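You operate a simulated robot arm through the tools that you are given. There is no shell and no other tool. Be economical: measure what you need, move in short steps, check, and stop when the job is done.

Carry out the task below with a simulated two-armed robot. There is one attempt and no reset: what you move stays moved.

## Task
Open the check right drawer, take the iron test piece and leave it in the inside of the check right drawer, then shut the drawer. Then open the check left drawer, put the small metal weight on the lane of the run-off table away in the inside of the check left drawer and shut the drawer again. Then open the silver check right door, fetch the grey ink pack and set it on the upper shelf behind the check right door and shut the door again. The order counts. Set down upright: grey ink pack.

The check looks at the end state, three seconds after you hand in, the way a careful person would. Anything else that was tipped, shoved, dropped, spilled or broken makes it a failure.

## Robot
Two 6-joint arms with two-finger parallel grippers on one trunk, on a base that drives. Base frame: it is fixed to the floor where the robot stands at the start and does not move with it; the origin is under the middle of the robot, x ahead of it, y to its left, z up; the surface under the hand at the start is at about z = 0.812. Lengths are in m, angles in rad, forces in N, time in s.
The left shoulder is at the start at [-0.098, 0.177, 0.776], the right one opposite. With the tool pointing down near the work surface each hand reaches from about 0.1 to 0.7 m from the robot's upright axis, wherever it stands, measured 20 degrees to its own side. Places, roughly: check left drawer [0.7, 0.5, 0.7]; check right drawer [0.6, -0.1, 0.7]; grey ink pack [1.25, -0.5, 0.75]; inside of the check left drawer [0.8, 0.5, 0.6]; inside of the check right drawer [0.6, -0.1, 0.6]; silver check right door [0.4, 0, 0.4]; upper shelf behind the check right door [0.7, -0.1, 0.4]. Payload 1.57 kg a hand.
The tool frame of a hand sits at the grasp point between the pads (the TCP): z along the fingers, y along the line on which they close. The tips reach 0.03 m beyond it. Largest opening 0.08 m; finger width 0.017, thickness 0.012; the body of the gripper, 0.04 by 0.082 m, starts 0.08 m behind the TCP.
Orientation is that of the tool frame in the base frame, as a unit quaternion [x, y, z, w]. With the fingers straight down and closing along the base's y, the tool's x points along the base's -x, its y along +y and its z along -z.

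## Interface
- The arms move only by the tool jog_arm. It takes "left_rows", "right_rows" or both (then of equal length, played together; a hand with none holds still); each is one flat list of numbers, 7 for each row, row after row: the shift along the tool's x, y, z in units of 40 mm (1.0 is 40 mm), then the turn, a rotation vector about the tool's x, y, z in units of 5 degrees (1.0 is 5 degrees), then the opening, from 0 (shut) to 1 (fully open). In form: [tx, ty, tz, wx, wy, wz, fingers, tx, ty, tz, wx, wy, wz, fingers, ...]. A call has 1 to 12 rows; each row shifts and turns the commanded pose from where the row before left it, along the tool's axes as they then stand. A call with a number of a shift or a turn outside -1 to 1 is refused whole. Each row takes 0.2 s and may step no farther than 0.05 m and 0.15 rad from the row before; otherwise, or with a gripper value out of range, the whole call is refused. A pose out of reach is approached as far as the arm can. The call stops where the force on the tool passes 40 N (or 10 N more than at its start, if that is more) or the arm is blocked; 0.2 s more then pass. The fingers move at their own pace (about 0.072 m/s each) and stop on an object; they squeeze with about 43 N. The grip force told is the motor's: it shows also when the fingers shut on nothing. Time passes only in rows, and 0.2 s behind the last, so rows that do not move let the fingers close. It gives the time, the measured TCP pose, the force on the tool (base axes), the opening and the grip force at its end, in the units of the frame above (readings bear some noise), with the torque about the TCP (base axes, N m) and any sound that the robot's microphone picked up.
- Cameras (640 x 400 px; columns grow to the right, rows downward): "scene" is now at [0.0212, 0.0129, 1.4787]; the picture's right is [0.24, -0.97, 0.00], its down [-0.87, -0.22, -0.44] and it looks along [0.43, 0.11, -0.90] (base axes); focal length 214 px, centre (320, 200). "left" rides on the left gripper at [0.072, 0.007, -0.122] in its tool frame; the picture's right is [-0.09, 1.00, 0.00], its down [-0.84, -0.08, -0.54] and it looks along [-0.54, -0.05, 0.84] (tool axes); focal length 238 px, centre (320, 200). "right" rides on the right gripper at [0.072, -0.007, -0.122] in its tool frame; the picture's right is [0.09, 1.00, 0.00], its down [-0.84, 0.08, -0.54] and it looks along [-0.54, 0.05, 0.84] (tool axes); focal length 238 px, centre (320, 200). There is no depth. A picture from a camera that has moved, and an enlarged one, comes with that camera's place and axes in the base frame and with its lens.
- snapshot(camera): a new picture of that camera. It takes no simulated time.
- slide_trunk(by): slides the trunk up (or, below 0, down) by that many m; the arms and the scene camera ride with it, the base frame stays. It gives what a move gives, with no picture.
- drive_base(legs): drives the robot by 1 to 6 legs, each [ahead, left, turn to the left] in m, m and rad, along the robot's own axes; the way and the turn of a leg run together, so that a leg with both is an arc; at most 1.5 m and 3.142 rad a leg. The arms and the cameras ride along, it lands a little off, and it stops where it bumps. It gives what a move gives.
- pan_tilt(pan, tilt): turns the head with the scene camera to pan (to the left, within 2.496 rad either way) and tilt (down, from -0.506 to 1.204), counted from straight ahead of the robot. It gives what a move gives.
- close_up(camera, box): a new picture of the part [left, top, right, bottom] of that camera's present view, enlarged. It takes no simulated time.
- finish_job(): hands the job in; it is judged then, once.

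Go step by step. Nothing tells you exact positions but the pictures and the camera data: compare them with the known pose of the tool, close in by small moves and look again before you grip or let go. The budget is 186 turns and 166 pictures, counting those below and the enlarged ones. Unless the task says otherwise, let go and move clear before handing in, and close with one line.

The tools are called after "Emit:" as a command line: name --argument value ..., lists and objects as JSON in quotes. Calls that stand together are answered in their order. jog_arm: Moves the arms, as the interface text tells. Its arguments: {"type":"object","properties":{"left_rows":{"type":"array","items":{"type":"number"}},"right_rows":{"type":"array","items":{"type":"number"}}},"required":[]} The other tools are called the same way: slide_trunk (by) slides the trunk up or down; drive_base (legs) drives the base; pan_tilt (pan, tilt) turns the head that bears the scene camera; snapshot (camera) takes a picture; close_up (camera, box) takes an enlarged picture of a part of a camera's view; finish_job () hands the job in.

At the start:

```text
t: 0.0
left_tool_pos: [0.3797, 0.4475, 1.0862]
left_tool_rot: [0.0, 1.0, 0.0, 0.0]
left_wrist_force: [-1.1, -0.9, -0.3]
left_moment: [-0.03, -0.01, -0.02]
left_finger_gap: 0.08
left_finger_force: 0.1
right_tool_pos: [0.5424, -0.0126, 1.0764]
right_tool_rot: [0.0, 1.0, 0.0, 0.0]
right_wrist_force: [-0.5, 0.9, 0.7]
right_moment: [0.03, 0.0, -0.04]
right_finger_gap: 0.0799
right_finger_force: 0.0
trunk travel left (down, up): [-0.22, 0.108]
robot x, y, heading: [0.002, -0.0004, -0.003]
head pan, tilt: [0.246, 1.11]
```

scene: 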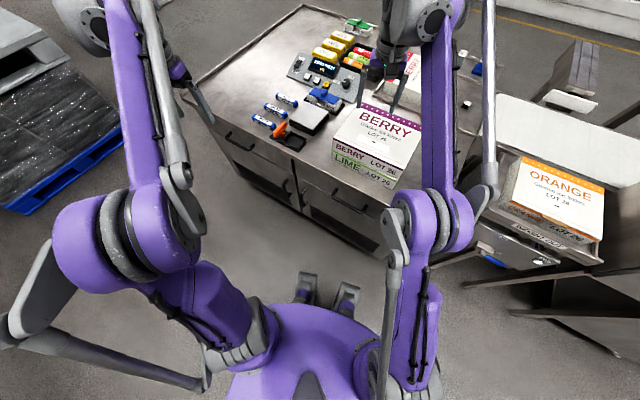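
right: 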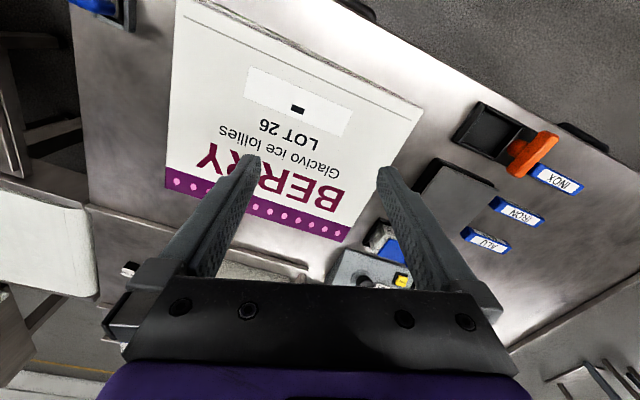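
left: 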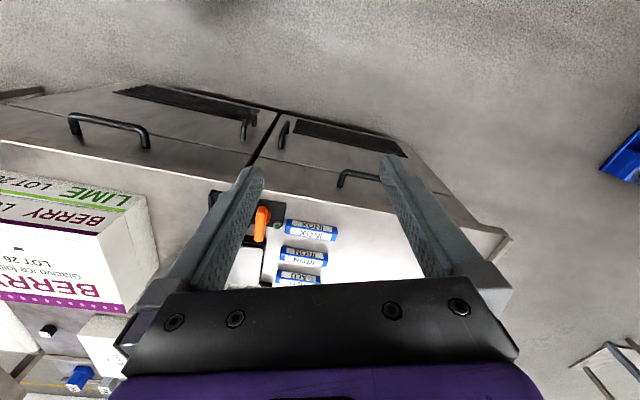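

The bench with drawers is ahead, and three labelled test pieces (INOX, IRON, ALU) lie on it. I'll enlarge the views before acting.

Emit:
close_up --camera "scene" --box '[200, 0, 480, 175]'

Emit:
close_up --camera "scene" --box '[200, 100, 480, 275]'

Emit:
close_up --camera "scene" --box '[440, 20, 640, 300]'

Emit:
pan_tilt --pan -0.4 --tilt 0.7

Emit:
snapshot --camera "scene"

```text
2.29 times, centred on (340, 88) of scene
camera zoom: at [0.0212, 0.0129, 1.4787], right [0.24, -0.97, 0.0], down [-0.87, -0.22, -0.44], along [0.43, 0.11, -0.9], focal length 490 px, centre (274, 457)
```

zoom: 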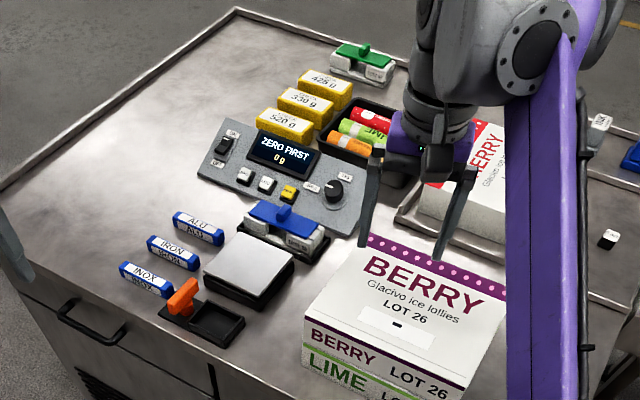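

```text
2.29 times, centred on (340, 188) of scene
camera zoom: at [0.0212, 0.0129, 1.4787], right [0.24, -0.97, 0.0], down [-0.87, -0.22, -0.44], along [0.43, 0.11, -0.9], focal length 490 px, centre (274, 229)
```

zoom: 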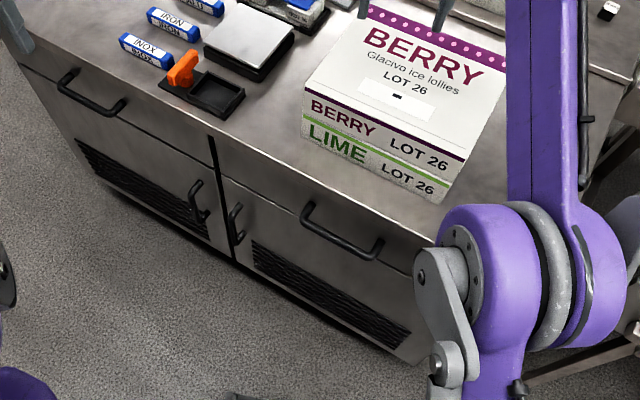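

```text
1.43 times, centred on (540, 160) of scene
camera zoom: at [0.0212, 0.0129, 1.4787], right [0.24, -0.97, 0.0], down [-0.87, -0.22, -0.44], along [0.43, 0.11, -0.9], focal length 306 px, centre (6, 257)
```

zoom: 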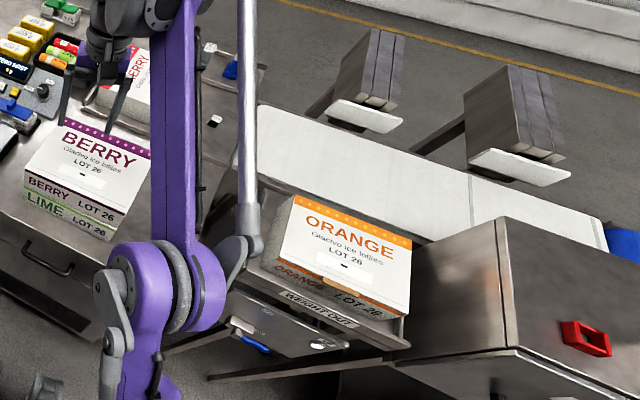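

```text
t: 1.0
left_tool_pos: [0.3791, 0.4465, 1.0855]
left_tool_rot: [-0.001, 1.0, 0.001, 0.001]
left_wrist_force: [0.2, 0.8, 0.6]
left_moment: [-0.01, -0.03, 0.02]
left_finger_gap: 0.0799
left_finger_force: 0.0
right_tool_pos: [0.5424, -0.012, 1.0763]
right_tool_rot: [0.0, 1.0, 0.001, 0.0]
right_wrist_force: [0.2, 0.2, -0.5]
right_moment: [0.01, 0.03, 0.02]
right_finger_gap: 0.0798
right_finger_force: 0.0
trunk travel left (down, up): [-0.22, 0.108]
robot x, y, heading: [-0.0028, -0.0007, 0.004]
head pan, tilt: [-0.4, 0.7]
```

```text
159 pictures are left
camera scene: at [0.039, -0.0353, 1.5094], right [-0.39, -0.92, 0.0], down [-0.59, 0.25, -0.76], along [0.7, -0.3, -0.64], focal length 214 px, centre (320, 200)
```

scene: 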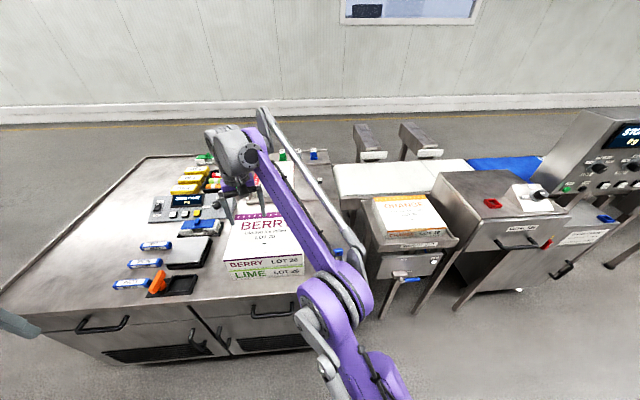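

The bench is turned about -20° to me. I need to identify the metal weight, the run-off table and the ink pack, so I'll look closer.

Emit:
close_up --camera "scene" --box '[220, 110, 460, 260]'

Emit:
close_up --camera "scene" --box '[440, 110, 640, 300]'

Emit:
close_up --camera "right" --box '[0, 180, 200, 400]'

```text
2.67 times, centred on (340, 185) of scene
camera zoom: at [0.039, -0.0353, 1.5094], right [-0.39, -0.92, 0.0], down [-0.59, 0.25, -0.76], along [0.7, -0.3, -0.64], focal length 572 px, centre (267, 240)
```

zoom: 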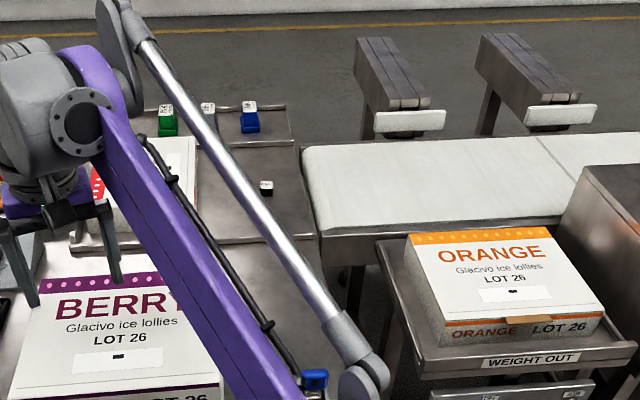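

```text
2.11 times, centred on (540, 205) of scene
camera zoom: at [0.039, -0.0353, 1.5094], right [-0.39, -0.92, 0.0], down [-0.59, 0.25, -0.76], along [0.7, -0.3, -0.64], focal length 452 px, centre (-143, 190)
```

zoom: 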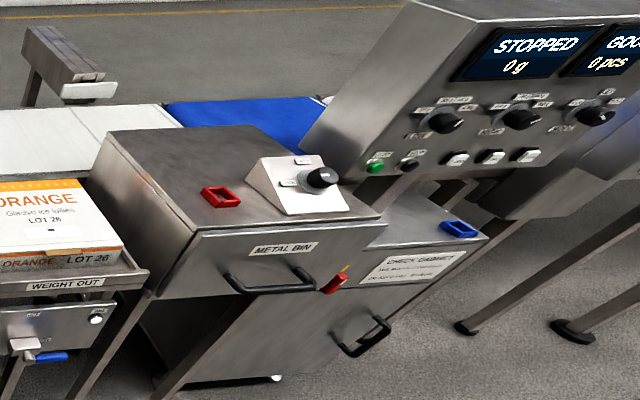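

```text
1.82 times, centred on (100, 290) of right
camera zoom: at [0.4694, -0.0204, 1.1969], right [-0.09, 1.0, 0.0], down [0.84, 0.08, 0.54], along [0.54, 0.05, -0.84], focal length 433 px, centre (720, 36)
```

zoom: 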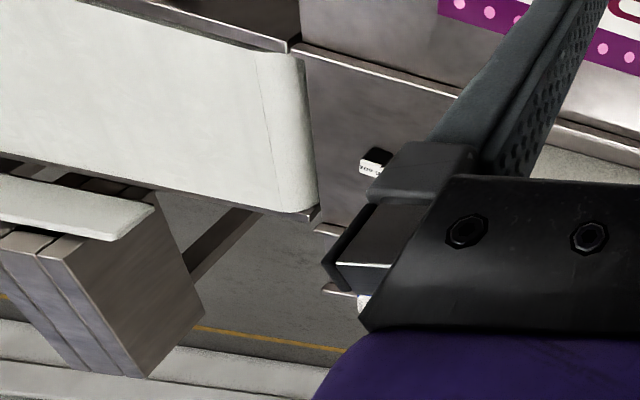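

I think the right drawer handle is near (0.40, 0.0) and the iron piece near (0.72, 0.39). The weight is near (0.97, -0.43) and the grey ink pack near (1.35, -0.45). I'll back off, turn to face the bench squarely and check.

Emit:
drive_base --legs '[[-0.15, 0, 0], [0.05, 0.37, 0], [0, 0, -0.35]]'

Emit:
pan_tilt --pan 0 --tilt 0.9

Emit:
snapshot --camera "scene"

Emit:
snapshot --camera "right"

Emit:
snapshot --camera "left"

```text
t: 6.9
left_tool_pos: [0.4104, 0.6555, 1.0866]
left_tool_rot: [0.176, 0.984, 0.0, 0.0]
left_wrist_force: [-0.3, 0.5, 0.1]
left_moment: [0.02, 0.03, 0.05]
left_finger_gap: 0.08
left_finger_force: 0.0
right_tool_pos: [0.4042, 0.1677, 1.0754]
right_tool_rot: [0.176, 0.984, -0.001, 0.0]
right_wrist_force: [-0.2, -0.1, 0.3]
right_moment: [0.01, 0.02, -0.01]
right_finger_gap: 0.08
right_finger_force: 0.0
trunk travel left (down, up): [-0.22, 0.108]
robot x, y, heading: [-0.1039, 0.3683, -0.355]
head pan, tilt: [-0.4, 0.7]
```

```text
t: 7.8
left_tool_pos: [0.4091, 0.657, 1.0859]
left_tool_rot: [0.176, 0.984, 0.0, 0.001]
left_wrist_force: [-0.4, -0.7, 0.8]
left_moment: [0.01, -0.02, -0.02]
left_finger_gap: 0.0801
left_finger_force: 0.1
right_tool_pos: [0.4021, 0.1674, 1.075]
right_tool_rot: [0.177, 0.984, 0.001, -0.001]
right_wrist_force: [-0.9, -0.2, 0.2]
right_moment: [-0.03, 0.03, -0.03]
right_finger_gap: 0.0801
right_finger_force: 0.1
trunk travel left (down, up): [-0.22, 0.108]
robot x, y, heading: [-0.0972, 0.367, -0.355]
head pan, tilt: [0.0, 0.901]
```

```text
155 pictures are left
camera scene: at [-0.0669, 0.3536, 1.4933], right [-0.35, -0.94, 0.0], down [-0.73, 0.27, -0.62], along [0.58, -0.22, -0.78], focal length 214 px, centre (320, 200)
```

scene: 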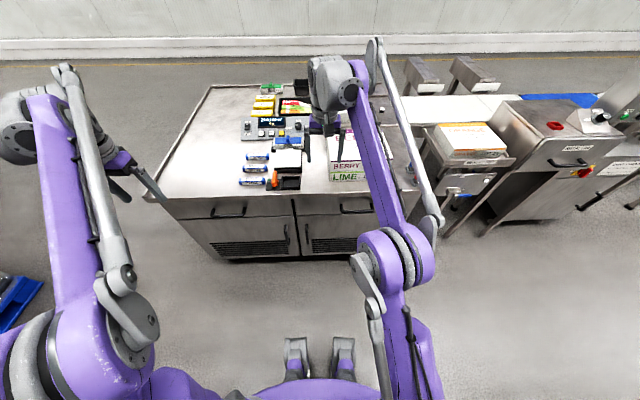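

```text
154 pictures are left
camera right: at [0.3322, 0.1855, 1.1969], right [0.26, 0.97, 0.0], down [0.81, -0.22, 0.54], along [0.52, -0.14, -0.84], focal length 238 px, centre (320, 200)
```

right: 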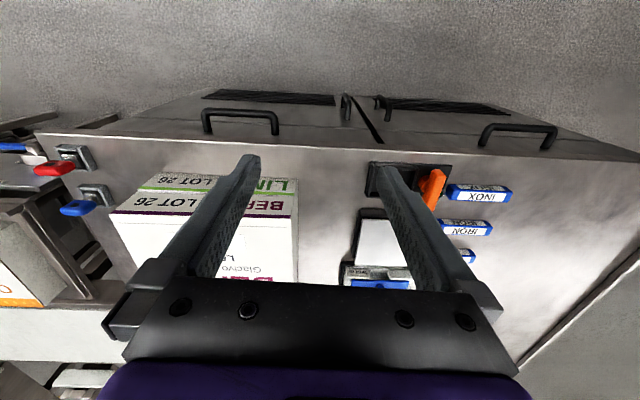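

```text
153 pictures are left
camera left: at [0.3441, 0.6867, 1.2083], right [0.43, 0.9, 0.0], down [0.76, -0.36, 0.54], along [0.49, -0.23, -0.84], focal length 238 px, centre (320, 200)
```

left: 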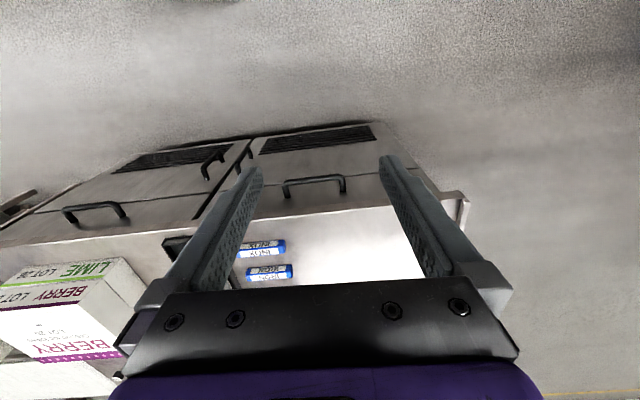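

By triangulation the right handle bar is at about (0.405, 0.00, 0.70) and the left one at about (0.586, 0.557, 0.69). That puts the bench yaw near -0.315. I'll square up the base and reorient the right hand to point forward with its fingers closing vertically.

Emit:
drive_base --legs '[[0, 0, 0.04]]'

Emit:
jog_arm --right_rows '[0.7, -0.78, 0, 0, 0, 0, 1, 0.7, -0.78, 0, 0, 0, 0, 1, 0.7, -0.78, 0, 0, 0, 0, 1, 0.7, -0.78, 0, 0, 0, 0, 1, 0.7, -0.78, 0, 0, 0, 0, 1, 0, 0, 0, -0.55, -0.55, 0.953, 1, 0, 0, 0, -0.55, -0.55, 0.953, 1, 0, 0, 0, -0.55, -0.55, 0.953, 1, 0, 0, 0, -0.55, -0.55, 0.953, 1, 0, 0, 0, -0.55, -0.55, 0.953, 1, 0, 0, 0, -0.55, -0.55, 0.953, 1, 0, 0, 0, -0.55, -0.55, 0.953, 1]'

Emit:
jog_arm --right_rows '[0, 0, 0, -0.55, -0.55, 0.953, 1, 0, 0, 0, -0.55, -0.55, 0.953, 1, 0, 0, 0, -0.55, -0.55, 0.953, 1, 0, 0, 0, -0.55, -0.55, 0.953, 1, 0, 0, 0, -0.55, -0.55, 0.953, 1, 0, 0, 0, -0.55, -0.55, 0.953, 1, 0, 0, 0, -0.55, -0.55, 0.953, 1, 0, 0, 0, -0.55, -0.55, 0.953, 1, 0, 0, 0, -0.55, -0.55, 0.953, 1, 0, 0, 0, -0.55, -0.55, 0.953, 1]'

Emit:
snapshot --camera "scene"

Emit:
snapshot --camera "right"

```text
t: 8.6
left_tool_pos: [0.3995, 0.676, 1.0856]
left_tool_rot: [0.157, 0.988, 0.001, 0.0]
left_wrist_force: [0.2, 0.7, 0.5]
left_moment: [-0.03, -0.03, -0.04]
left_finger_gap: 0.08
left_finger_force: 0.1
right_tool_pos: [0.4113, 0.1871, 1.0757]
right_tool_rot: [0.158, 0.987, 0.001, 0.001]
right_wrist_force: [0.3, 0.6, -0.4]
right_moment: [-0.04, 0.01, 0.03]
right_finger_gap: 0.0799
right_finger_force: 0.1
trunk travel left (down, up): [-0.22, 0.108]
robot x, y, heading: [-0.1002, 0.3674, -0.315]
head pan, tilt: [0.0, 0.901]
```

```text
t: 11.2
left_tool_pos: [0.399, 0.6768, 1.0868]
left_tool_rot: [0.156, 0.988, 0.002, 0.0]
left_wrist_force: [0.3, 0.0, 0.6]
left_moment: [-0.02, 0.0, 0.05]
left_finger_gap: 0.0802
left_finger_force: 0.0
right_tool_pos: [0.2282, 0.0822, 1.0763]
right_tool_rot: [0.427, 0.874, 0.137, 0.189]
right_wrist_force: [-0.4, 1.3, 0.5]
right_moment: [0.02, 0.01, 0.0]
right_finger_gap: 0.0799
right_finger_force: 0.0
trunk travel left (down, up): [-0.22, 0.108]
robot x, y, heading: [-0.0997, 0.3698, -0.323]
head pan, tilt: [0.0, 0.901]
```

```text
t: 13.3
left_tool_pos: [0.3977, 0.676, 1.0861]
left_tool_rot: [0.157, 0.988, 0.001, 0.0]
left_wrist_force: [0.2, 0.6, 0.2]
left_moment: [0.0, -0.01, 0.01]
left_finger_gap: 0.08
left_finger_force: 0.1
right_tool_pos: [0.2301, 0.0822, 1.0754]
right_tool_rot: [0.7, 0.509, 0.294, 0.406]
right_wrist_force: [-0.3, 0.2, 0.6]
right_moment: [0.0, -0.02, -0.02]
right_finger_gap: 0.0801
right_finger_force: 0.0
trunk travel left (down, up): [-0.22, 0.108]
robot x, y, heading: [-0.0976, 0.3672, -0.315]
head pan, tilt: [0.0, 0.901]
```

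```text
152 pictures are left
camera scene: at [-0.0665, 0.355, 1.4932], right [-0.31, -0.95, 0.0], down [-0.74, 0.24, -0.62], along [0.59, -0.19, -0.78], focal length 214 px, centre (320, 200)
```

scene: 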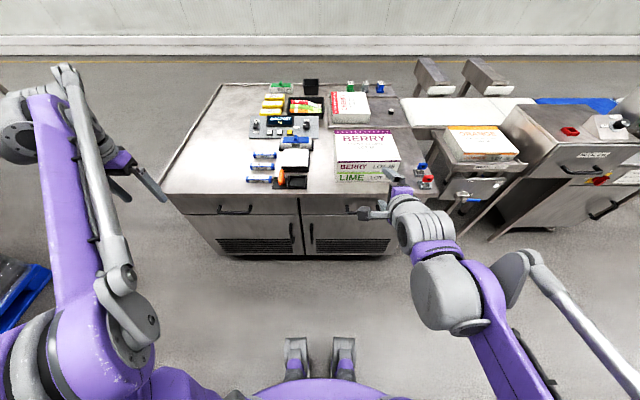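

```text
151 pictures are left
camera right: at [0.1467, 0.184, 1.13], right [0.5, -0.07, 0.86], down [-0.67, -0.66, 0.34], along [0.55, -0.75, -0.38], focal length 238 px, centre (320, 200)
```

right: 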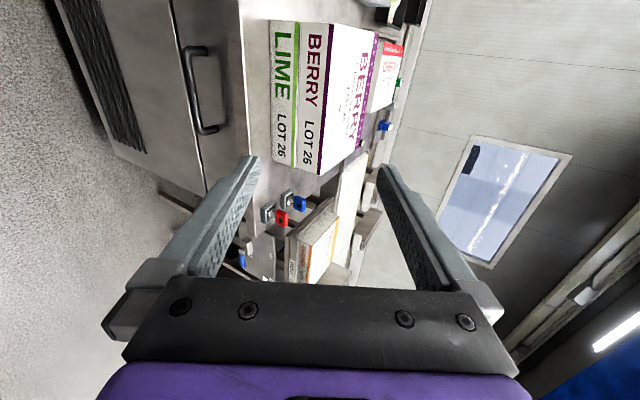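

The hand is oriented as planned and the base is square. I'll take an enlarged look at the bench and the run-off table while the view is clear.

Emit:
close_up --camera "scene" --box '[310, 70, 450, 158]'

Emit:
close_up --camera "scene" --box '[170, 150, 410, 300]'

```text
4.55 times, centred on (380, 114) of scene
camera zoom: at [-0.0665, 0.355, 1.4932], right [-0.31, -0.95, 0.0], down [-0.74, 0.24, -0.62], along [0.59, -0.19, -0.78], focal length 975 px, centre (47, 591)
```

zoom: 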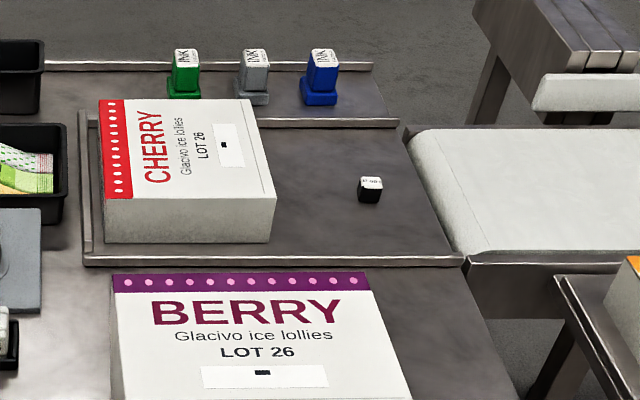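

```text
2.67 times, centred on (290, 225) of scene
camera zoom: at [-0.0665, 0.355, 1.4932], right [-0.31, -0.95, 0.0], down [-0.74, 0.24, -0.62], along [0.59, -0.19, -0.78], focal length 572 px, centre (400, 133)
```

zoom: 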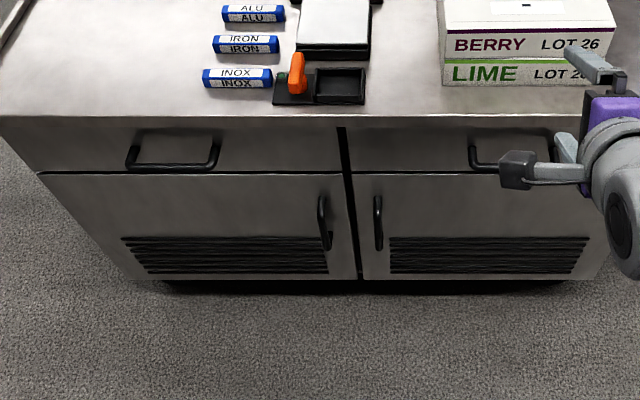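

The small metal weight sits on the lane beside the CHERRY box, and the ink packs stand behind it. Next I'll bring the right hand down to just in front of the right drawer handle.

Emit:
jog_arm --right_rows '[-0.064, -0.778, 0.737, 0, 0, 0, 1, -0.064, -0.778, 0.737, 0, 0, 0, 1, -0.064, -0.778, 0.737, 0, 0, 0, 1, -0.064, -0.778, 0.737, 0, 0, 0, 1, -0.064, -0.778, 0.737, 0, 0, 0, 1, -0.064, -0.778, 0.737, 0, 0, 0, 1, -0.064, -0.778, 0.737, 0, 0, 0, 1, -0.064, -0.778, 0.737, 0, 0, 0, 1, -0.064, -0.778, 0.737, 0, 0, 0, 1]'

Emit:
snapshot --camera "right"

Emit:
snapshot --camera "scene"

```text
t: 15.3
left_tool_pos: [0.399, 0.6747, 1.0869]
left_tool_rot: [0.157, 0.988, 0.001, 0.0]
left_wrist_force: [0.7, 0.3, -0.2]
left_moment: [0.0, 0.03, -0.04]
left_finger_gap: 0.0802
left_finger_force: 0.1
right_tool_pos: [0.3171, 0.0279, 0.707]
right_tool_rot: [0.701, 0.509, 0.293, 0.404]
right_wrist_force: [-1.2, 0.5, 0.6]
right_moment: [0.02, -0.01, 0.01]
right_finger_gap: 0.0801
right_finger_force: 0.1
right hand out of reach, approached as far as the arm can: row 9
trunk travel left (down, up): [-0.22, 0.108]
robot x, y, heading: [-0.1012, 0.3701, -0.315]
head pan, tilt: [0.0, 0.901]
```

```text
148 pictures are left
camera right: at [0.2353, 0.1294, 0.7622], right [0.5, -0.07, 0.86], down [-0.67, -0.66, 0.34], along [0.55, -0.75, -0.38], focal length 238 px, centre (320, 200)
```

right: 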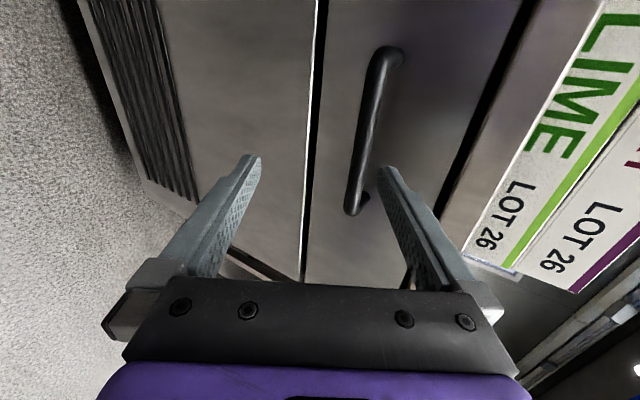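

```text
147 pictures are left
camera scene: at [-0.0655, 0.3545, 1.4932], right [-0.31, -0.95, 0.0], down [-0.75, 0.24, -0.62], along [0.59, -0.19, -0.78], focal length 214 px, centre (320, 200)
```

scene: 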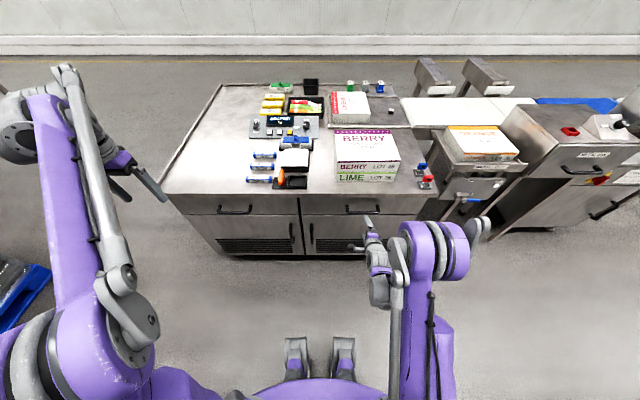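

The handle bar lines up between the fingers, at about (0.408, 0.012, 0.697). I'll advance about 9 cm and check.

Emit:
jog_arm --right_rows '[0.05, 0.36, 0.68, 0, 0, 0, 1, 0.05, 0.36, 0.68, 0, 0, 0, 1, 0.05, 0.36, 0.68, 0, 0, 0, 1]'

Emit:
snapshot --camera "right"

```text
t: 16.1
left_tool_pos: [0.3973, 0.6755, 1.0871]
left_tool_rot: [0.157, 0.988, 0.001, 0.001]
left_wrist_force: [1.1, -0.1, -0.1]
left_moment: [0.0, 0.0, -0.04]
left_finger_gap: 0.0802
left_finger_force: 0.0
right_tool_pos: [0.392, 0.0093, 0.7074]
right_tool_rot: [0.699, 0.507, 0.295, 0.408]
right_wrist_force: [-15.7, 5.9, 8.4]
right_moment: [-0.35, -0.88, 0.12]
right_finger_gap: 0.0787
right_finger_force: 0.0
trunk travel left (down, up): [-0.22, 0.108]
robot x, y, heading: [-0.0975, 0.3695, -0.322]
head pan, tilt: [0.0, 0.901]
stopped in row 3 (right hand): the force on the tool passed its limit at 72 N (the readings are from after the stop); the commanded pose is now the measured one
```

```text
146 pictures are left
camera right: at [0.3089, 0.1113, 0.7614], right [0.5, -0.06, 0.87], down [-0.67, -0.66, 0.34], along [0.55, -0.75, -0.37], focal length 238 px, centre (320, 200)
```

right: 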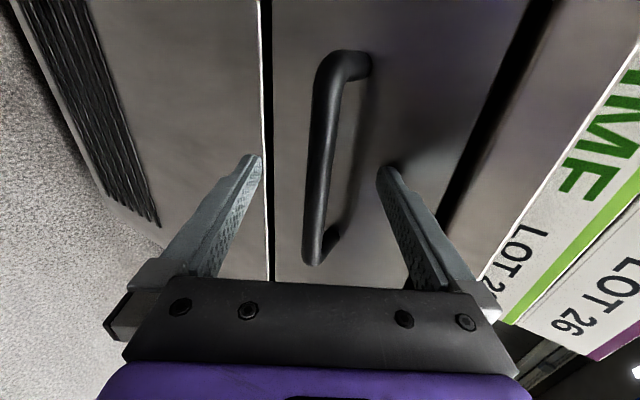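

The fingertips touched the drawer face, with the bar between the pads. I'll back off a few mm and close.

Emit:
jog_arm --right_rows '[0, -0.07, -0.13, 0, 0, 0, 1, 0, 0, 0, 0, 0, 0, 0, 0, 0, 0, 0, 0, 0, 0, 0, 0, 0, 0, 0, 0, 0, 0, 0, 0, 0, 0, 0, 0]'

Emit:
snapshot --camera "right"

```text
t: 17.3
left_tool_pos: [0.398, 0.6761, 1.0866]
left_tool_rot: [0.157, 0.988, 0.001, 0.002]
left_wrist_force: [0.0, -0.3, -1.2]
left_moment: [0.0, -0.01, 0.03]
left_finger_gap: 0.0799
left_finger_force: 0.1
right_tool_pos: [0.3869, 0.0112, 0.7093]
right_tool_rot: [0.699, 0.507, 0.296, 0.407]
right_wrist_force: [4.4, -2.4, 23.4]
right_moment: [0.07, -0.44, 0.07]
right_finger_gap: 0.0158
right_finger_force: 31.2
trunk travel left (down, up): [-0.22, 0.108]
robot x, y, heading: [-0.1009, 0.3638, -0.321]
head pan, tilt: [0.0, 0.901]
```

```text
145 pictures are left
camera right: at [0.3047, 0.1127, 0.7621], right [0.5, -0.06, 0.87], down [-0.67, -0.66, 0.33], along [0.55, -0.75, -0.37], focal length 238 px, centre (320, 200)
```

right: 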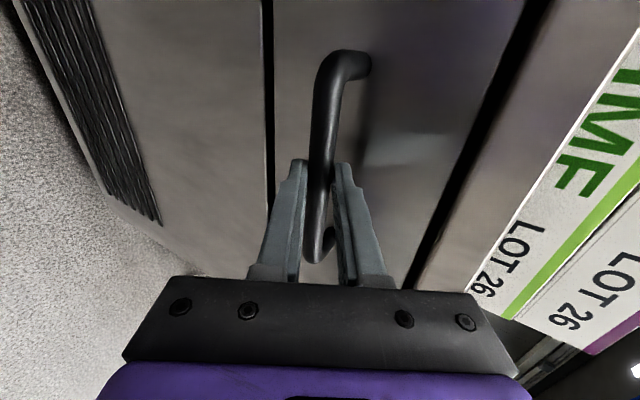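

The bar is gripped, so I'll pull the drawer open by driving back.

Emit:
drive_base --legs '[[-0.24, 0, 0]]'

Emit:
snapshot --camera "scene"

```text
t: 18.1
left_tool_pos: [0.3934, 0.6769, 1.0863]
left_tool_rot: [0.157, 0.988, 0.002, 0.0]
left_wrist_force: [0.0, 0.2, -0.4]
left_moment: [-0.02, 0.0, 0.01]
left_finger_gap: 0.08
left_finger_force: 0.1
right_tool_pos: [0.3857, 0.0124, 0.7086]
right_tool_rot: [0.699, 0.507, 0.297, 0.408]
right_wrist_force: [1.4, -0.9, -5.6]
right_moment: [-0.07, 0.07, -0.35]
right_finger_gap: 0.0157
right_finger_force: 31.2
trunk travel left (down, up): [-0.22, 0.108]
robot x, y, heading: [-0.1065, 0.3682, -0.317]
head pan, tilt: [0.0, 0.901]
stopped in leg 1: the force on the tool passed its limit at 44 N (the readings are from after the stop); the commanded pose is now the measured one
```

```text
144 pictures are left
camera scene: at [-0.071, 0.3563, 1.4932], right [-0.31, -0.95, 0.0], down [-0.74, 0.24, -0.62], along [0.59, -0.19, -0.78], focal length 214 px, centre (320, 200)
```

scene: 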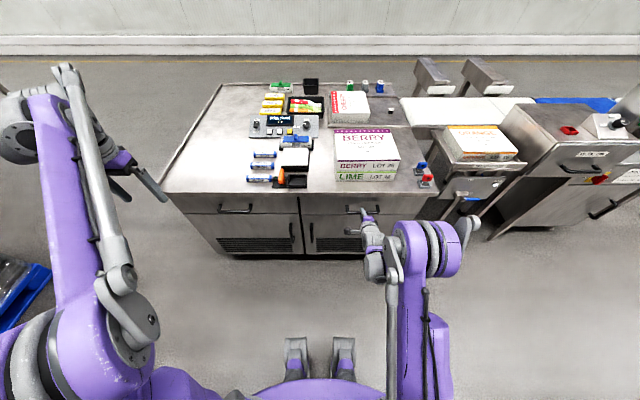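

The drive tripped the force limit. I'll pull with the arm instead, in small steps.

Emit:
jog_arm --right_rows '[0, -0.06, -0.1, 0, 0, 0, 0, 0, -0.1, -0.2, 0, 0, 0, 0, 0, -0.2, -0.35, 0, 0, 0, 0, 0, -0.25, -0.43, 0, 0, 0, 0, 0, -0.25, -0.43, 0, 0, 0, 0]'

```text
t: 19.3
left_tool_pos: [0.3952, 0.6766, 1.0858]
left_tool_rot: [0.158, 0.987, 0.0, 0.001]
left_wrist_force: [-0.1, 0.0, 0.4]
left_moment: [0.0, 0.05, 0.02]
left_finger_gap: 0.0799
left_finger_force: 0.1
right_tool_pos: [0.3181, 0.0341, 0.7094]
right_tool_rot: [0.699, 0.506, 0.297, 0.409]
right_wrist_force: [0.2, -0.2, -9.7]
right_moment: [0.09, 0.23, -0.18]
right_finger_gap: 0.0157
right_finger_force: 31.7
trunk travel left (down, up): [-0.22, 0.108]
robot x, y, heading: [-0.1088, 0.3707, -0.314]
head pan, tilt: [0.0, 0.901]
```

The drawer is moving with low force. Now I'll drive back with it.

Emit:
drive_base --legs '[[-0.06, 0, 0], [-0.06, 0, 0], [-0.05, 0, 0]]'

Emit:
snapshot --camera "scene"

```text
t: 21.4
left_tool_pos: [0.2316, 0.7286, 1.0868]
left_tool_rot: [0.158, 0.987, 0.001, 0.0]
left_wrist_force: [-0.4, 0.1, 0.2]
left_moment: [-0.03, 0.0, 0.0]
left_finger_gap: 0.0801
left_finger_force: 0.0
right_tool_pos: [0.1565, 0.0856, 0.7088]
right_tool_rot: [0.699, 0.505, 0.296, 0.409]
right_wrist_force: [2.3, 3.0, -14.9]
right_moment: [-0.23, 0.28, -0.78]
right_finger_gap: 0.0159
right_finger_force: 31.2
trunk travel left (down, up): [-0.22, 0.108]
robot x, y, heading: [-0.2674, 0.4258, -0.313]
head pan, tilt: [0.0, 0.901]
```

```text
143 pictures are left
camera scene: at [-0.2332, 0.4095, 1.4932], right [-0.31, -0.95, 0.0], down [-0.74, 0.24, -0.62], along [0.59, -0.19, -0.78], focal length 214 px, centre (320, 200)
```

scene: 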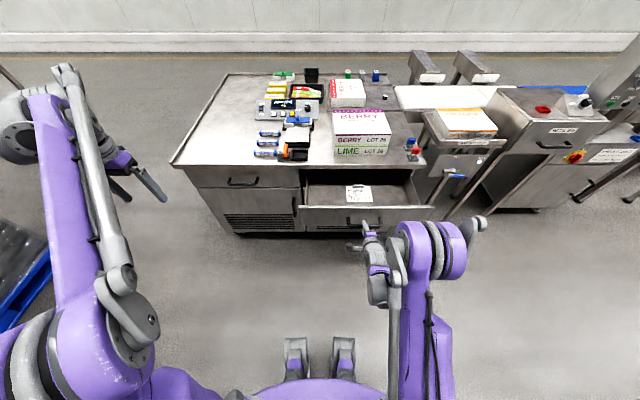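

The right drawer is open about 24 cm. I'll release the handle, back the base away, then lift the hand and turn it to point down.

Emit:
jog_arm --right_rows '[0, 0, 0, 0, 0, 0, 1, 0, 0, 0, 0, 0, 0, 1, 0, 0, 0, 0, 0, 0, 1]'

Emit:
drive_base --legs '[[-0.12, 0, 0]]'

Emit:
jog_arm --right_rows '[0, 0.86, -0.5, 0, 0, 0, 1, 0, 0.86, -0.5, 0, 0, 0, 1, 0, 0.86, -0.5, 0, 0, 0, 1, 0, 0.86, -0.5, 0, 0, 0, 1, 0, 0.86, -0.5, 0, 0, 0, 1, 0, 0.86, -0.5, 0, 0, 0, 1, 0, 0.86, -0.5, 0, 0, 0, 1, 0, 0.86, -0.5, 0, 0, 0, 1]'

Emit:
jog_arm --right_rows '[0, 0, 0, 1, 0, 0, 1, 0, 0, 0, 1, 0, 0, 1, 0, 0, 0, 1, 0, 0, 1, 0, 0, 0, 1, 0, 0, 1, 0, 0, 0, 1, 0, 0, 1, 0, 0, 0, 1, 0, 0, 1, 0, 0, 0, 1, 0, 0, 1, 0, 0, 0, 1, 0, 0, 1, 0, 0, 0, 1, 0, 0, 1, 0, 0, 0, 1, 0, 0, 1, 0, 0, 0, 1, 0, 0, 1, 0, 0, 0, 1, 0, 0, 1]'

```text
t: 22.1
left_tool_pos: [0.2325, 0.7294, 1.0858]
left_tool_rot: [0.158, 0.987, 0.001, 0.0]
left_wrist_force: [0.1, -0.2, -0.8]
left_moment: [0.01, 0.03, -0.01]
left_finger_gap: 0.0801
left_finger_force: 0.0
right_tool_pos: [0.1559, 0.0871, 0.7097]
right_tool_rot: [0.698, 0.506, 0.297, 0.41]
right_wrist_force: [0.1, -0.4, 0.1]
right_moment: [-0.03, 0.02, -0.03]
right_finger_gap: 0.08
right_finger_force: 0.0
trunk travel left (down, up): [-0.22, 0.108]
robot x, y, heading: [-0.2648, 0.4194, -0.315]
head pan, tilt: [0.0, 0.901]
```

```text
t: 23.4
left_tool_pos: [0.1175, 0.7667, 1.0855]
left_tool_rot: [0.158, 0.987, 0.0, 0.0]
left_wrist_force: [-1.0, -0.1, -0.3]
left_moment: [-0.01, -0.01, -0.02]
left_finger_gap: 0.0802
left_finger_force: 0.1
right_tool_pos: [0.0431, 0.1236, 0.709]
right_tool_rot: [0.699, 0.506, 0.297, 0.41]
right_wrist_force: [-0.4, 0.3, 0.2]
right_moment: [0.0, 0.0, 0.02]
right_finger_gap: 0.0802
right_finger_force: 0.0
trunk travel left (down, up): [-0.22, 0.108]
robot x, y, heading: [-0.3825, 0.4619, -0.32]
head pan, tilt: [0.0, 0.901]
```

```text
t: 25.2
left_tool_pos: [0.1175, 0.7667, 1.0851]
left_tool_rot: [0.158, 0.987, 0.001, 0.0]
left_wrist_force: [0.5, 0.0, 0.5]
left_moment: [-0.01, 0.02, 0.02]
left_finger_gap: 0.0799
left_finger_force: 0.1
right_tool_pos: [0.0369, 0.1248, 1.0273]
right_tool_rot: [0.699, 0.505, 0.297, 0.41]
right_wrist_force: [-0.1, 0.4, 1.0]
right_moment: [0.01, 0.0, -0.02]
right_finger_gap: 0.0799
right_finger_force: 0.1
trunk travel left (down, up): [-0.22, 0.108]
robot x, y, heading: [-0.379, 0.4603, -0.318]
head pan, tilt: [0.0, 0.901]
```

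```text
t: 27.8
left_tool_pos: [0.1191, 0.7669, 1.085]
left_tool_rot: [0.158, 0.988, 0.001, 0.0]
left_wrist_force: [0.3, -1.0, 0.8]
left_moment: [0.0, -0.03, 0.01]
left_finger_gap: 0.0802
left_finger_force: 0.1
right_tool_pos: [0.0378, 0.1251, 1.0274]
right_tool_rot: [0.81, 0.586, 0.003, 0.005]
right_wrist_force: [-0.2, -0.3, 0.4]
right_moment: [-0.03, -0.01, 0.03]
right_finger_gap: 0.08
right_finger_force: 0.1
trunk travel left (down, up): [-0.22, 0.108]
robot x, y, heading: [-0.3827, 0.4594, -0.316]
head pan, tilt: [0.0, 0.901]
```

The hand is now pointing down. I'll drive left, then forward, to work over the bench.

Emit:
drive_base --legs '[[0, 0.28, 0], [0.45, 0, 0]]'

Emit:
snapshot --camera "scene"

Emit:
snapshot --camera "right"

```text
t: 33.2
left_tool_pos: [0.633, 0.8956, 1.0859]
left_tool_rot: [0.156, 0.988, 0.001, 0.001]
left_wrist_force: [-0.2, -0.3, -0.4]
left_moment: [0.0, 0.02, 0.02]
left_finger_gap: 0.0799
left_finger_force: 0.1
right_tool_pos: [0.5539, 0.2543, 1.0265]
right_tool_rot: [0.808, 0.589, 0.004, 0.004]
right_wrist_force: [0.6, -0.1, 0.2]
right_moment: [0.0, 0.02, -0.02]
right_finger_gap: 0.08
right_finger_force: 0.0
trunk travel left (down, up): [-0.22, 0.108]
robot x, y, heading: [0.1332, 0.5869, -0.314]
head pan, tilt: [0.0, 0.901]
```

```text
142 pictures are left
camera scene: at [0.168, 0.5745, 1.4932], right [-0.31, -0.95, 0.0], down [-0.75, 0.24, -0.62], along [0.59, -0.19, -0.78], focal length 214 px, centre (320, 200)
```

scene: 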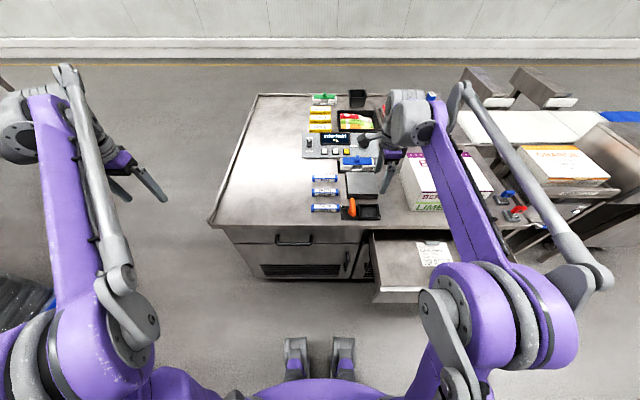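

```text
141 pictures are left
camera right: at [0.5669, 0.3246, 1.1479], right [0.98, -0.22, 0.01], down [-0.19, -0.82, 0.54], along [-0.11, -0.53, -0.84], focal length 238 px, centre (320, 200)
```

right: 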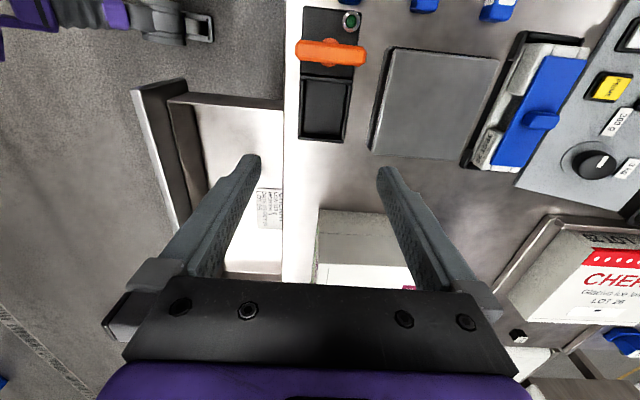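

Emit:
close_up --camera "scene" --box '[260, 150, 420, 250]'

```text
4.00 times, centred on (340, 200) of scene
camera zoom: at [0.168, 0.5745, 1.4932], right [-0.31, -0.95, 0.0], down [-0.75, 0.24, -0.62], along [0.59, -0.19, -0.78], focal length 858 px, centre (240, 200)
```

zoom: 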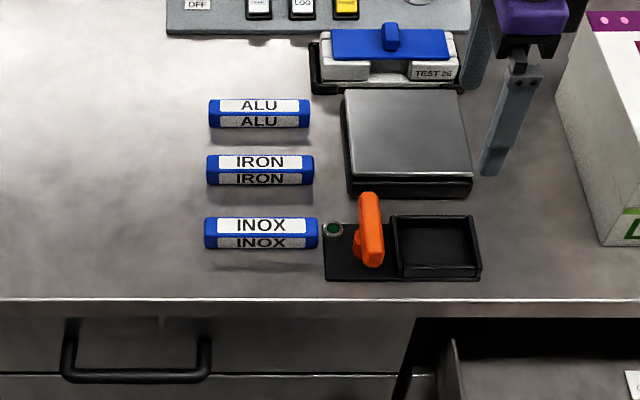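

The iron piece is at about (0.703, 0.381), with its top at about 0.837. I'll move the right hand above it.

Emit:
jog_arm --right_rows '[0.834, 0.51, 0.48, 0, 0, 0, 0.8, 0.834, 0.51, 0.48, 0, 0, 0, 0.8, 0.834, 0.51, 0.48, 0, 0, 0, 0.8, 0.834, 0.51, 0.48, 0, 0, 0, 0.8, 0.834, 0.51, 0.48, 0, 0, 0, 0.8]'

Emit:
snapshot --camera "right"

Emit:
close_up --camera "scene" --box '[240, 130, 420, 250]'

```text
t: 34.4
left_tool_pos: [0.6334, 0.8969, 1.0854]
left_tool_rot: [0.155, 0.988, 0.001, 0.0]
left_wrist_force: [0.1, 0.6, 1.1]
left_moment: [0.03, 0.0, 0.0]
left_finger_gap: 0.0802
left_finger_force: 0.0
right_tool_pos: [0.7041, 0.3819, 0.9321]
right_tool_rot: [0.809, 0.588, 0.004, 0.004]
right_wrist_force: [-0.5, 0.5, -0.6]
right_moment: [-0.01, 0.02, 0.04]
right_finger_gap: 0.0638
right_finger_force: 0.2
trunk travel left (down, up): [-0.22, 0.108]
robot x, y, heading: [0.1341, 0.5886, -0.314]
head pan, tilt: [0.0, 0.901]
```

```text
139 pictures are left
camera right: at [0.7172, 0.4523, 1.0534], right [0.98, -0.22, 0.01], down [-0.19, -0.82, 0.54], along [-0.11, -0.53, -0.84], focal length 238 px, centre (320, 200)
```

right: 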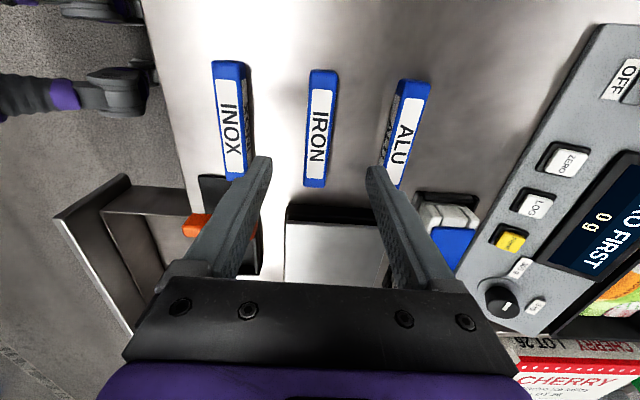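

```text
3.33 times, centred on (330, 190) of scene
camera zoom: at [0.1689, 0.575, 1.4932], right [-0.31, -0.95, 0.0], down [-0.75, 0.24, -0.62], along [0.59, -0.19, -0.78], focal length 715 px, centre (287, 233)
```

zoom: 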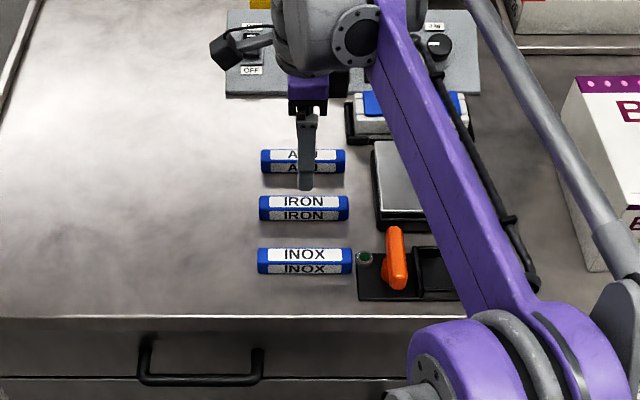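

The hand is aligned. The tips extend 3 cm past the TCP, so I'll descend to TCP z of about 0.847 and grip.

Emit:
jog_arm --right_rows '[0.1, 0, 0.7, 0, 0, 0, 0.8, 0.1, 0, 0.7, 0, 0, 0, 0.8, 0, 0, 0.72, 0, 0, 0, 0.8, 0, 0, 0, 0, 0, 0, 0, 0, 0, 0, 0, 0, 0, 0, 0, 0, 0, 0, 0, 0, 0, 0, 0, 0, 0, 0, 0, 0]'

Emit:
snapshot --camera "right"

```text
t: 36.0
left_tool_pos: [0.6324, 0.8973, 1.0863]
left_tool_rot: [0.155, 0.988, 0.001, 0.0]
left_wrist_force: [-0.2, -0.9, -0.5]
left_moment: [0.01, 0.03, 0.04]
left_finger_gap: 0.0801
left_finger_force: 0.1
right_tool_pos: [0.7068, 0.3874, 0.8482]
right_tool_rot: [0.808, 0.588, 0.004, 0.006]
right_wrist_force: [0.5, -0.1, 0.6]
right_moment: [0.02, 0.02, 0.01]
right_finger_gap: 0.023
right_finger_force: 35.2
trunk travel left (down, up): [-0.22, 0.108]
robot x, y, heading: [0.1385, 0.5885, -0.312]
head pan, tilt: [0.0, 0.901]
```

```text
137 pictures are left
camera right: at [0.7196, 0.4588, 0.9689], right [0.98, -0.22, 0.01], down [-0.19, -0.82, 0.54], along [-0.11, -0.53, -0.84], focal length 238 px, centre (320, 200)
```

right: 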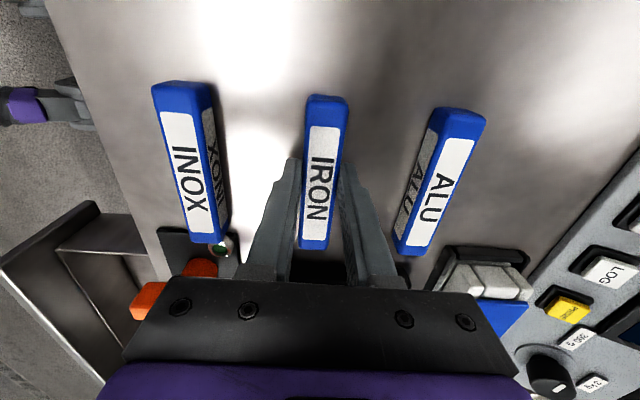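

The iron piece is gripped. I'll lift it and carry it over the open drawer.

Emit:
jog_arm --right_rows '[0, 0, -1, 0, 0, 0, 0, 0, 0, -1, 0, 0, 0, 0, -0.88, -0.77, 0, 0, 0, 0, 0, -0.88, -0.77, 0, 0, 0, 0, 0, -0.88, -0.77, 0, 0, 0, 0, 0, -0.88, -0.77, 0, 0, 0, 0, 0, -0.88, -0.77, 0, 0, 0, 0, 0, -0.88, -0.77, 0, 0, 0, 0, 0, -0.88, -0.77, 0, 0, 0, 0, 0, -0.88, -0.77, 0, 0, 0, 0, 0, -0.88, -0.77, 0, 0, 0, 0, 0]'

Emit:
snapshot --camera "right"

Emit:
snapshot --camera "scene"

```text
t: 38.4
left_tool_pos: [0.6312, 0.8955, 1.0852]
left_tool_rot: [0.155, 0.988, 0.001, 0.0]
left_wrist_force: [-0.2, -1.2, -0.4]
left_moment: [-0.03, -0.01, -0.03]
left_finger_gap: 0.0801
left_finger_force: 0.1
right_tool_pos: [0.3436, 0.1725, 0.9245]
right_tool_rot: [0.808, 0.589, 0.004, 0.006]
right_wrist_force: [0.2, 0.6, 0.0]
right_moment: [-0.01, -0.03, 0.0]
right_finger_gap: 0.0232
right_finger_force: 35.0
trunk travel left (down, up): [-0.22, 0.108]
robot x, y, heading: [0.1286, 0.5869, -0.314]
head pan, tilt: [0.0, 0.901]
```

```text
136 pictures are left
camera right: at [0.3562, 0.2428, 1.0454], right [0.98, -0.22, 0.01], down [-0.19, -0.82, 0.54], along [-0.11, -0.53, -0.84], focal length 238 px, centre (320, 200)
```

right: 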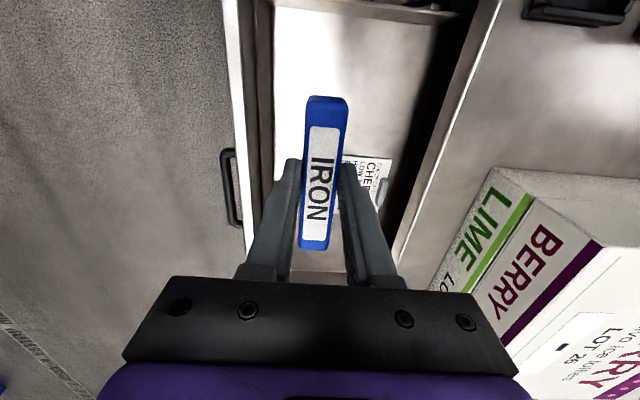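

```text
135 pictures are left
camera scene: at [0.1668, 0.5744, 1.4933], right [-0.31, -0.95, 0.0], down [-0.75, 0.24, -0.62], along [0.59, -0.19, -0.78], focal length 214 px, centre (320, 200)
```

scene: 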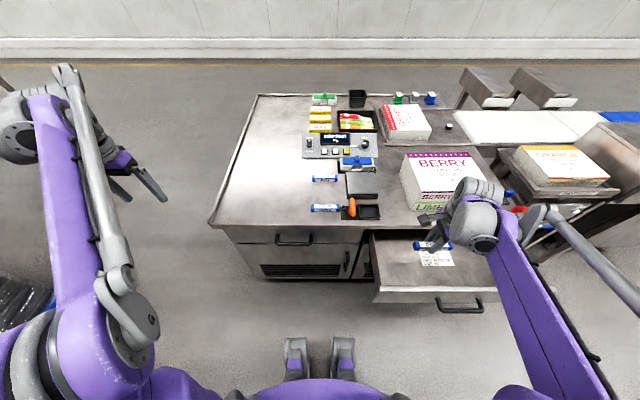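

The piece is over the drawer. I'll nudge it 2 cm towards the bench to clear the drawer front, then lower it.

Emit:
jog_arm --right_rows '[0.2, 0.6, 0, 0, 0, 0, 0, 0, 0, 0.95, 0, 0, 0, 0, 0, 0, 0.95, 0, 0, 0, 0, 0, 0, 0.95, 0, 0, 0, 0, 0, 0, 0.95, 0, 0, 0, 0, 0, 0, 0.95, 0, 0, 0, 0]'

Emit:
snapshot --camera "right"

Emit:
close_up --camera "scene" --box '[350, 190, 530, 330]'

```text
t: 39.8
left_tool_pos: [0.632, 0.8966, 1.0861]
left_tool_rot: [0.156, 0.988, 0.001, 0.0]
left_wrist_force: [0.0, -0.4, 0.1]
left_moment: [0.01, 0.01, -0.01]
left_finger_gap: 0.08
left_finger_force: 0.0
right_tool_pos: [0.3727, 0.1716, 0.7341]
right_tool_rot: [0.809, 0.588, 0.004, 0.005]
right_wrist_force: [0.1, 0.0, -0.7]
right_moment: [0.02, -0.01, -0.01]
right_finger_gap: 0.023
right_finger_force: 35.7
trunk travel left (down, up): [-0.22, 0.108]
robot x, y, heading: [0.1378, 0.5876, -0.314]
head pan, tilt: [0.0, 0.901]
```

```text
134 pictures are left
camera right: at [0.3858, 0.2426, 0.8547], right [0.98, -0.22, 0.01], down [-0.19, -0.82, 0.54], along [-0.11, -0.53, -0.84], focal length 238 px, centre (320, 200)
```

right: 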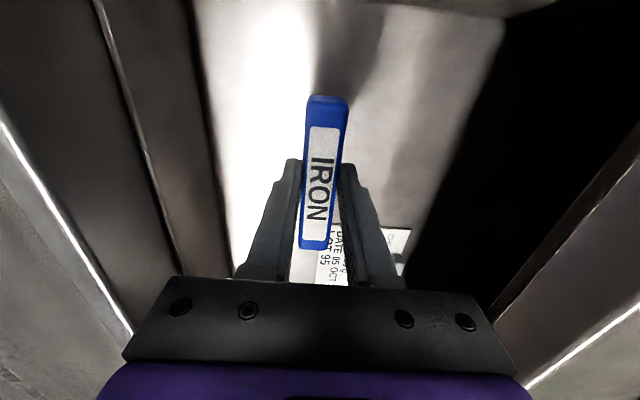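

```text
2.86 times, centred on (440, 260) of scene
camera zoom: at [0.1683, 0.5739, 1.4932], right [-0.31, -0.95, 0.0], down [-0.75, 0.24, -0.62], along [0.59, -0.19, -0.78], focal length 613 px, centre (-23, 29)
```

zoom: 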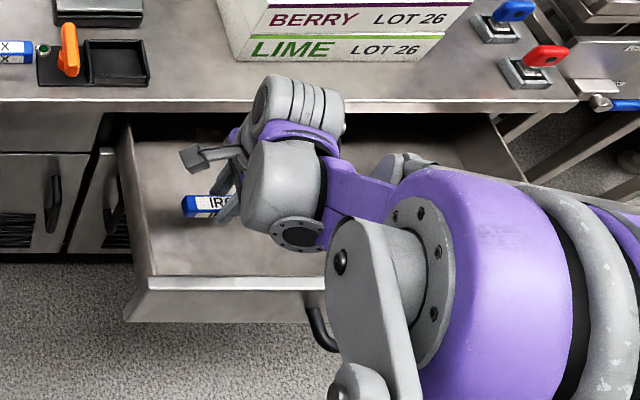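

Emit:
jog_arm --right_rows '[0, 0, 0.6, 0, 0, 0, 0, 0, 0, 0.5, 0, 0, 0, 0, 0, 0, 0.25, 0, 0, 0, 0, 0, 0, 0.25, 0, 0, 0, 0, 0, 0, 0.25, 0, 0, 0, 0, 0, 0, 0.25, 0, 0, 0, 0]'

Emit:
snapshot --camera "right"

```text
t: 40.9
left_tool_pos: [0.6311, 0.8991, 1.0863]
left_tool_rot: [0.157, 0.988, 0.0, 0.0]
left_wrist_force: [-0.6, 0.2, 0.2]
left_moment: [0.03, -0.02, -0.02]
left_finger_gap: 0.0797
left_finger_force: 0.1
right_tool_pos: [0.3724, 0.1721, 0.6683]
right_tool_rot: [0.809, 0.588, 0.003, 0.005]
right_wrist_force: [-1.8, 2.2, 38.9]
right_moment: [0.32, 0.68, -0.05]
right_finger_gap: 0.0229
right_finger_force: 35.6
trunk travel left (down, up): [-0.22, 0.108]
robot x, y, heading: [0.1359, 0.5844, -0.311]
head pan, tilt: [0.0, 0.901]
stopped in row 5 (right hand): the force on the tool passed its limit at 89 N (the readings are from after the stop); the commanded pose is now the measured one
```

```text
132 pictures are left
camera right: at [0.3854, 0.243, 0.7893], right [0.98, -0.22, 0.01], down [-0.19, -0.82, 0.54], along [-0.11, -0.53, -0.84], focal length 238 px, centre (320, 200)
```

right: 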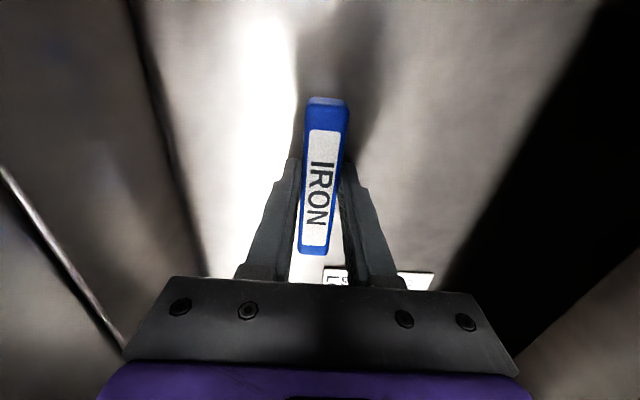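

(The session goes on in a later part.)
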